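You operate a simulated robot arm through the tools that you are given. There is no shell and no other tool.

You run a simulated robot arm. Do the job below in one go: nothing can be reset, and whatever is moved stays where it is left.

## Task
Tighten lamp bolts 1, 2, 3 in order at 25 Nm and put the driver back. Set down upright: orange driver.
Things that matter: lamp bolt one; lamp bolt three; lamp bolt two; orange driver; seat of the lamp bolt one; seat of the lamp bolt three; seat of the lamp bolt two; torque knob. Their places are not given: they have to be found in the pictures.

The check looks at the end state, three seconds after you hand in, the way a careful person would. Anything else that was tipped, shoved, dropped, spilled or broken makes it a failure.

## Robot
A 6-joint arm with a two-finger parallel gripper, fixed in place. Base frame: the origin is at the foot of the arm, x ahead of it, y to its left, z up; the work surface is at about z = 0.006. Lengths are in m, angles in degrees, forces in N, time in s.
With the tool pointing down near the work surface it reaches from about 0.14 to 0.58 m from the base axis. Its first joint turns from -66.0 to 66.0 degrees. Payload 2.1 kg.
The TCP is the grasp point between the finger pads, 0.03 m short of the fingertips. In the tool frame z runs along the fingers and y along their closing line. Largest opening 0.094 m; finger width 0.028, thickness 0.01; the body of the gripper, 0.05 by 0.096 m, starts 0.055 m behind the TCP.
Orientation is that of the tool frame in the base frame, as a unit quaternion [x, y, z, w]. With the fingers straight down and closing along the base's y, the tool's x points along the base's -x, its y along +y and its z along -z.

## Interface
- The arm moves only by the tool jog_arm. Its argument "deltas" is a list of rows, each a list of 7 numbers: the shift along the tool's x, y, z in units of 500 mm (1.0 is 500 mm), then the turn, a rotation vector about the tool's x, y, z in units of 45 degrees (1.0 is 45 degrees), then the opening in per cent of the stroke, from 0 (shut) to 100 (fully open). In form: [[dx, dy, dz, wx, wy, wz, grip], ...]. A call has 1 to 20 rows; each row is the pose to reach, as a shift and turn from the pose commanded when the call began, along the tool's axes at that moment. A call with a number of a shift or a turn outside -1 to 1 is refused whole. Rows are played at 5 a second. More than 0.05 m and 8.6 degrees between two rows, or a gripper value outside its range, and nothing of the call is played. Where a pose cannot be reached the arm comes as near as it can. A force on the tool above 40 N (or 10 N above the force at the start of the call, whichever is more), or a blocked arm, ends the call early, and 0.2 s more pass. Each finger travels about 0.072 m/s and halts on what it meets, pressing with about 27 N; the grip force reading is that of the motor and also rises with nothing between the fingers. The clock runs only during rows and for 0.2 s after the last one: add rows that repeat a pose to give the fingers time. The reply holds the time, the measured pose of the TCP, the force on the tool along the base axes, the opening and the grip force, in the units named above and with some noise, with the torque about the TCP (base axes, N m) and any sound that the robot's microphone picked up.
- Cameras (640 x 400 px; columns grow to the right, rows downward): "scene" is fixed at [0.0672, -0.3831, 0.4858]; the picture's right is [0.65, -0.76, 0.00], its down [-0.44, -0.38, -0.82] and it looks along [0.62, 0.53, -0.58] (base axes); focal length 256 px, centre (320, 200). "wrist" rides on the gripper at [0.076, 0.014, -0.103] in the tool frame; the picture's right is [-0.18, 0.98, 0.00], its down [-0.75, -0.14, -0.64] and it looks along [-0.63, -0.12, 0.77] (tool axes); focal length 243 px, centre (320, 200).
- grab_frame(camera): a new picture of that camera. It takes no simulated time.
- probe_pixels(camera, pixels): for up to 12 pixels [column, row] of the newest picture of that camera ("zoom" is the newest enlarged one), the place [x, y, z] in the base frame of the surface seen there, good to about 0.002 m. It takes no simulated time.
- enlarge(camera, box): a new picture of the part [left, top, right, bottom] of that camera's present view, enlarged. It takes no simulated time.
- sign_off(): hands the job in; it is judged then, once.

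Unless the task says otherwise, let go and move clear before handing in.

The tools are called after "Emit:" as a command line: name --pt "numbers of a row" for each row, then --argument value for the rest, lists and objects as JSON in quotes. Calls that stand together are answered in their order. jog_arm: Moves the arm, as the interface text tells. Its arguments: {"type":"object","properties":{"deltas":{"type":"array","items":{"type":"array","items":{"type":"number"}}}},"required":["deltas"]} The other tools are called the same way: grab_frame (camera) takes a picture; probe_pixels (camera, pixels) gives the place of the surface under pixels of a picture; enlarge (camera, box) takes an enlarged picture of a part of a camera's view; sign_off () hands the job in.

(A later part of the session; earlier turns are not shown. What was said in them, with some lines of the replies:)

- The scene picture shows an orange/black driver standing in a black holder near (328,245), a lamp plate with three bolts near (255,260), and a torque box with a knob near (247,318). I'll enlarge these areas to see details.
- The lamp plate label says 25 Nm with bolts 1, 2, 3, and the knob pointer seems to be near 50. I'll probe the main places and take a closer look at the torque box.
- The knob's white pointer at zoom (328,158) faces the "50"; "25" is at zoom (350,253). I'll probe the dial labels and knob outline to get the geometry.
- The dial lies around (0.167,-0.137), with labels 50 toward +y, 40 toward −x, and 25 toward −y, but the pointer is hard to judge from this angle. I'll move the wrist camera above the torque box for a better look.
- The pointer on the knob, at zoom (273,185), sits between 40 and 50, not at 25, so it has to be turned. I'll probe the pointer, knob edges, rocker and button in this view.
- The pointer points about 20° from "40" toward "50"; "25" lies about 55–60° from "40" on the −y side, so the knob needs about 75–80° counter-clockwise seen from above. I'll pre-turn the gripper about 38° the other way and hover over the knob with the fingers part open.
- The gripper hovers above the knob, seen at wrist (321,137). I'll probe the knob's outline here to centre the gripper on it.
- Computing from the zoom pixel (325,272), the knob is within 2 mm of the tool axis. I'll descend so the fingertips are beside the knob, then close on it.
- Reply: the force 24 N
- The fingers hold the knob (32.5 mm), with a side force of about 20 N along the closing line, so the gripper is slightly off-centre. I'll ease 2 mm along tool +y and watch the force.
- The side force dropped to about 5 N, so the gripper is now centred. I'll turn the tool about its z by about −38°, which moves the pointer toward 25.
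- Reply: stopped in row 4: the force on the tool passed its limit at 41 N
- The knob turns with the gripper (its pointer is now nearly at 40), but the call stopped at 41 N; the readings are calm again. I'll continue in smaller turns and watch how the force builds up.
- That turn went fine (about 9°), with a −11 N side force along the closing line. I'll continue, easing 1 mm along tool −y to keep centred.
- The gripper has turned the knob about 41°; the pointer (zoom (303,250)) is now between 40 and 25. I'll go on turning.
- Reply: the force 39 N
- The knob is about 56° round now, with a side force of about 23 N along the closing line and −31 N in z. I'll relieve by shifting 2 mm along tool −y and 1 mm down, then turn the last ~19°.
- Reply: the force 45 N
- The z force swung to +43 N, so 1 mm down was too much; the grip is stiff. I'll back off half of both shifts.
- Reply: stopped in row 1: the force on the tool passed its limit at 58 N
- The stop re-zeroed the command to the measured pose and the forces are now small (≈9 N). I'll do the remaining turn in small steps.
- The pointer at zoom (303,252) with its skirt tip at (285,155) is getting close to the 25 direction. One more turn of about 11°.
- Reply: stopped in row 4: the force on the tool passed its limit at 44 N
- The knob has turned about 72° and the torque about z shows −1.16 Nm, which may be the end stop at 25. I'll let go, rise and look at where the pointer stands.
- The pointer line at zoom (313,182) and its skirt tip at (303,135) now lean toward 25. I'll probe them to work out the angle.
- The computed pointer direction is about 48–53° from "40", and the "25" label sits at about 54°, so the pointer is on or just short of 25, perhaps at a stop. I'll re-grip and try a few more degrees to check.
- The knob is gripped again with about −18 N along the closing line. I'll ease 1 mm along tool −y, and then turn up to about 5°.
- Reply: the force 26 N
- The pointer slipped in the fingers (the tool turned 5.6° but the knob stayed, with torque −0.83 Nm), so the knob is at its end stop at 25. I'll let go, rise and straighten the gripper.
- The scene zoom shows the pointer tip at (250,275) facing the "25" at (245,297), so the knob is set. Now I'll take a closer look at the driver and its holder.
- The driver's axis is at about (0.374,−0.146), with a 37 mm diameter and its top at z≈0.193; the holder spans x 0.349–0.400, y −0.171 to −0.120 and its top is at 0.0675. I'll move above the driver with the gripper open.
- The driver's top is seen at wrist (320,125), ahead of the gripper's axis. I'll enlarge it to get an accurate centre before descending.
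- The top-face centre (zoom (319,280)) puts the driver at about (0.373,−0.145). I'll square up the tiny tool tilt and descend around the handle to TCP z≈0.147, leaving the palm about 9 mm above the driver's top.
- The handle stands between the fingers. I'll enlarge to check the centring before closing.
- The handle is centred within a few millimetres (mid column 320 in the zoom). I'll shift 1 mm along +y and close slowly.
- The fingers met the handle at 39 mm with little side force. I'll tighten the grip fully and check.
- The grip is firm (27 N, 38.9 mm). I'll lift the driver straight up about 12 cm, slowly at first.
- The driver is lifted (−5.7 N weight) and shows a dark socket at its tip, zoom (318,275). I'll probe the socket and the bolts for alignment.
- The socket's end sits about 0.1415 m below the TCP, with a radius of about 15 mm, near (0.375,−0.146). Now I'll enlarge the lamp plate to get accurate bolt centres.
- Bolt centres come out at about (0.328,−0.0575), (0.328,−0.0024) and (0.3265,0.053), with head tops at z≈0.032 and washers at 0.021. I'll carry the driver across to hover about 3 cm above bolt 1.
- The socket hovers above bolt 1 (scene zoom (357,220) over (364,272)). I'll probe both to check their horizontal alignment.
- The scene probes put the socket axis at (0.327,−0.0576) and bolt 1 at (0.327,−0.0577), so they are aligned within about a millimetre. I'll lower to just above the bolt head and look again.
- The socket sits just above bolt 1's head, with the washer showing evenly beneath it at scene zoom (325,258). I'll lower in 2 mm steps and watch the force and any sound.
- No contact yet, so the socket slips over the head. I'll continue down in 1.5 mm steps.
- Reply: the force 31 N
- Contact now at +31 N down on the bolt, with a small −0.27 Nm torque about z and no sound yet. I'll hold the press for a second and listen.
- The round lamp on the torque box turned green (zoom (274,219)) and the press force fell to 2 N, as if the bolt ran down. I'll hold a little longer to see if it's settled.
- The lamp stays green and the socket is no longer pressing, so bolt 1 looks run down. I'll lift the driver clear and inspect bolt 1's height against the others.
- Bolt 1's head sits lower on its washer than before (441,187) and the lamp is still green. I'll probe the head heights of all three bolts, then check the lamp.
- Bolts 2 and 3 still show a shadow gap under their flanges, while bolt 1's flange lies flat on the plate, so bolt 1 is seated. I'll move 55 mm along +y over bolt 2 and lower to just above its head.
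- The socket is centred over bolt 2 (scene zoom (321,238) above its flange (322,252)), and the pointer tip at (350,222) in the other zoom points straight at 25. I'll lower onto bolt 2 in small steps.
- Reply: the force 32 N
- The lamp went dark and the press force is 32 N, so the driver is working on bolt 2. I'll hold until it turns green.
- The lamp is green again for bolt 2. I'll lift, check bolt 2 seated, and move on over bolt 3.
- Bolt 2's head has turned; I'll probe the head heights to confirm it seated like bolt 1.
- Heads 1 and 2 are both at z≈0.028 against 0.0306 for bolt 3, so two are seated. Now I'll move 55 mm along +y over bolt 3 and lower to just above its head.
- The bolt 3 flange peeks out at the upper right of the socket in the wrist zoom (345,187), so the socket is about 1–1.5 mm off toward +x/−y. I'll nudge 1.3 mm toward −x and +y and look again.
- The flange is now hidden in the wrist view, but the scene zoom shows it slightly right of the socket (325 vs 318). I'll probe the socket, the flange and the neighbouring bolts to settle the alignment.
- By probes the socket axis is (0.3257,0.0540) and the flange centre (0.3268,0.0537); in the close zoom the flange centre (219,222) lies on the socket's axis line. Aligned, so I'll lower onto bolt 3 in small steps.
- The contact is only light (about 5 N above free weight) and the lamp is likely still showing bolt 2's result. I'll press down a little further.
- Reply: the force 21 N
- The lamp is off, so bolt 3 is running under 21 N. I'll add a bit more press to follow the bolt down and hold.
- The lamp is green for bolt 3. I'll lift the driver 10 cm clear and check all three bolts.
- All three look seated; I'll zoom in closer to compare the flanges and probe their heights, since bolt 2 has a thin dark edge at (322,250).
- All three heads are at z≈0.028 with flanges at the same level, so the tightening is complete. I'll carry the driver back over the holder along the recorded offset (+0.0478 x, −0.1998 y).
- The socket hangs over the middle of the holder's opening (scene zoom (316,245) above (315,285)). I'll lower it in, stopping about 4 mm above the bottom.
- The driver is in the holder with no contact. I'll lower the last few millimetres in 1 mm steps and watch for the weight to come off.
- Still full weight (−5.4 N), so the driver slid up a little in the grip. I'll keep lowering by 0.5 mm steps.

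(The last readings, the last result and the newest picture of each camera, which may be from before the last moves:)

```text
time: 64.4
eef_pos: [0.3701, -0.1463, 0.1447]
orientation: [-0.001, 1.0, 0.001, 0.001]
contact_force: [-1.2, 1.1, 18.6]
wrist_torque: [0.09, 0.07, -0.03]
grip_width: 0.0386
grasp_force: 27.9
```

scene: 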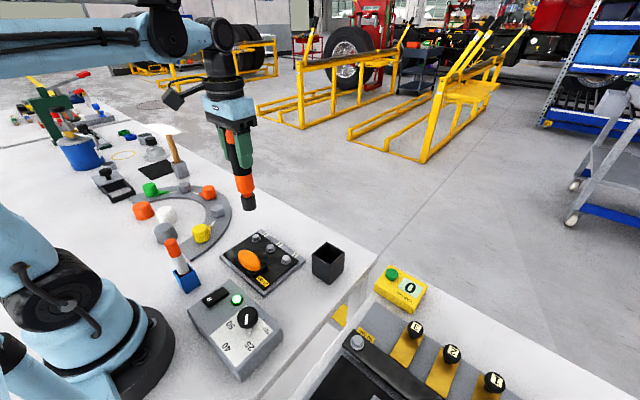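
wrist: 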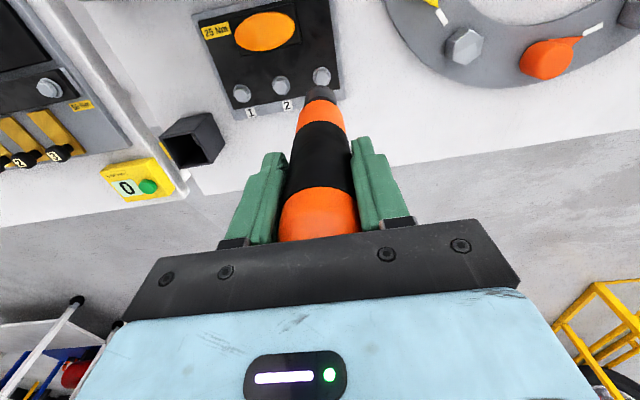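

Now it rests on the bottom (+18.6 N). I'll back off half a millimetre to unload, then open the fingers slowly.

Emit:
jog_arm --pt "0 0 -0.0005 0 0 0 20" --pt "0 0 -0.001 0 0 0 20" --pt "0 0 -0.001 0 0 0 20"

Emit:
enlarge --camera "scene" --box '[280, 170, 380, 290]'

```text
time: 65.2
eef_pos: [0.371, -0.145, 0.1446]
orientation: [0.001, 1.0, 0.0, -0.001]
contact_force: [-3.5, -1.2, 14.1]
wrist_torque: [0.09, 0.12, 0.04]
grip_width: 0.0388
grasp_force: 26.4
```

```text
3.33 times, centred on (330, 230) of scene
```

zoom: 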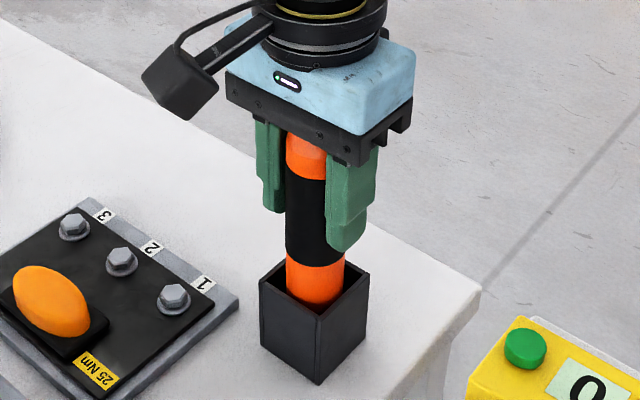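

The driver stands in its holder. I'll ease up a touch more and open the fingers gradually.

Emit:
jog_arm --pt "0 0 -0.0008 0 0 0 20" --pt "0 0 -0.0008 0 0 0 38" --pt "0 0 -0.0008 0 0 0 43" --pt "0 0 -0.0008 0 0 0 50" --pt "0 0 -0.0008 0 0 0 60" --pt "0 0 -0.0008 0 0 0 75" --pt "0 0 -0.0008 0 0 0 90" --pt "0 0 -0.0008 0 0 0 100" --pt "0 0 -0.0008 0 0 0 100"

Emit:
enlarge --camera "scene" --box '[280, 170, 380, 290]'

Emit:
grab_frame --camera "wrist"

```text
time: 67.2
eef_pos: [0.3715, -0.1455, 0.1447]
orientation: [0.001, 1.0, 0.0, -0.001]
contact_force: [0.3, -0.3, -1.1]
wrist_torque: [-0.01, 0.02, 0.0]
grip_width: 0.0941
grasp_force: 0.0
```

```text
3.33 times, centred on (330, 230) of scene
```

zoom: 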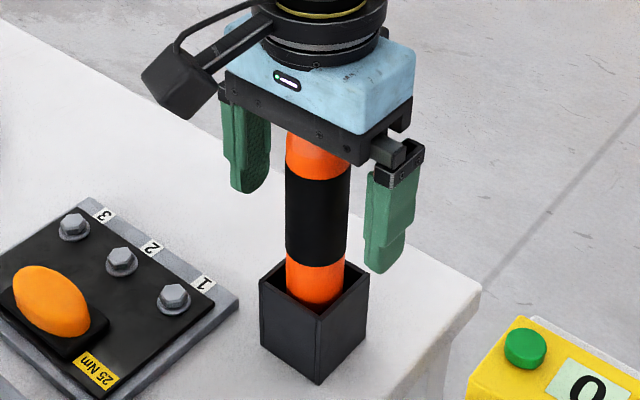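

```text
taken
```

wrist: 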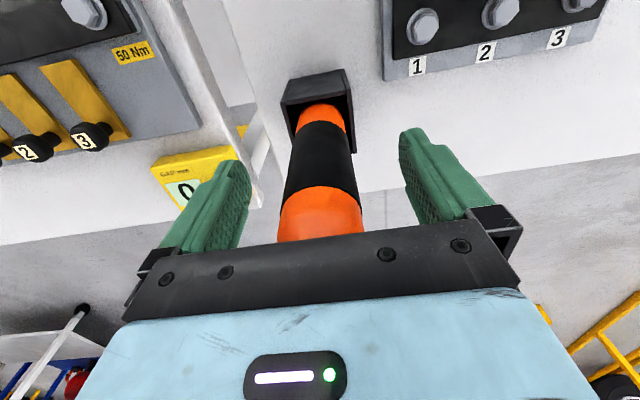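

The fingers are fully open and the driver stands upright in the holder. I'll rise straight up clear of it.

Emit:
jog_arm --pt "0 0 -0.02 0 0 0 100" --pt "0 0 -0.05 0 0 0 100" --pt "0 0 -0.09 0 0 0 100" --pt "0 0 -0.13 0 0 0 100" --pt "0 0 -0.17 0 0 0 100" --pt "0 0 -0.22 0 0 0 100" --pt "0 0 -0.28 0 0 0 100" --pt "0.04 0.0 -0.34 0 0 0 100" --pt "0.1 0.0 -0.36 0 0 0 100" --pt "0.16 0.0 -0.36 0 0 0 100" --pt "0.16 0.0 -0.36 0 0 0 100"

Emit:
grab_frame --camera "scene"

Emit:
grab_frame --camera "wrist"

Emit:
enlarge --camera "scene" --box '[180, 190, 380, 390]'

```text
time: 69.6
eef_pos: [0.2923, -0.1441, 0.3262]
orientation: [0.0, 1.0, 0.001, 0.0]
contact_force: [0.1, 0.0, 0.4]
wrist_torque: [0.0, 0.02, 0.01]
grip_width: 0.094
grasp_force: 0.0
```

```text
taken
```

scene: 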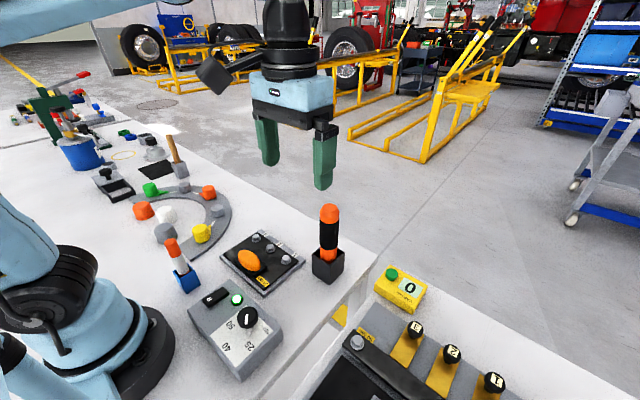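

```text
taken
```

wrist: 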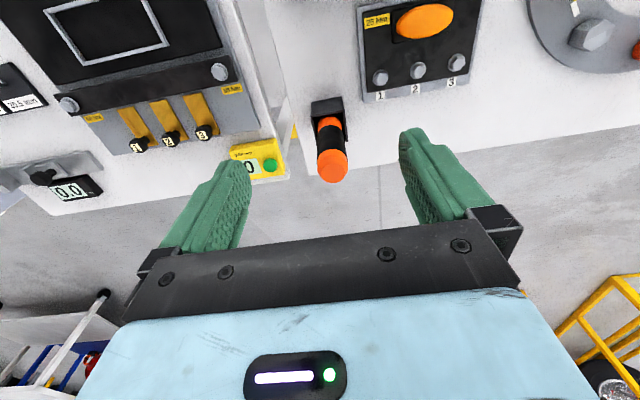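

```text
2.00 times, centred on (280, 290) of scene
```

zoom: 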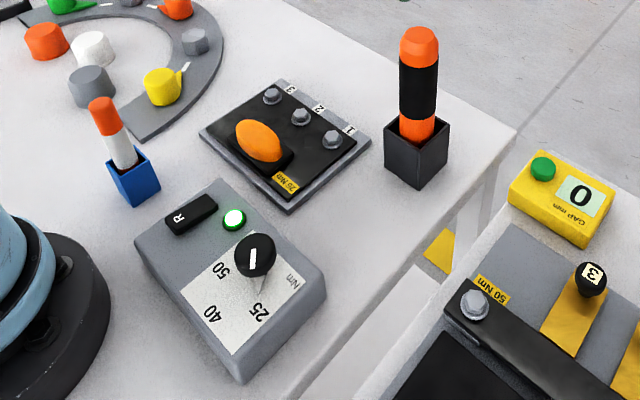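

The driver stands upright in its holder at the same place as at the start (zoom (417,150)). The knob points at 25, the lamp is green, all three bolts are seated, nothing else has moved, and the gripper is clear. I'm handing the job in.

Emit:
sign_off

```text
The job is handed in.
```

I tightened lamp bolts 1, 2 and 3 in order with the torque knob set to 25, and put the orange driver back upright in its holder. The job is handed in; no pass or fail came back.

- **Torque setting:** I turned the knob from between 40 and 50 until it reached its end stop, where the pointer sits at the 25 label.
- **Bolts:** For each bolt, the torque box's lamp was green once the press finished. All three heads ended level at about z = 0.028, with their flanges flat on the plate.
- **Driver:** The driver slid up about 1 mm in the grip during the tightening, but it stood straight once released.
- **Surroundings:** In the last pictures the holder and everything else are where they were at the start, and the gripper is open and clear.
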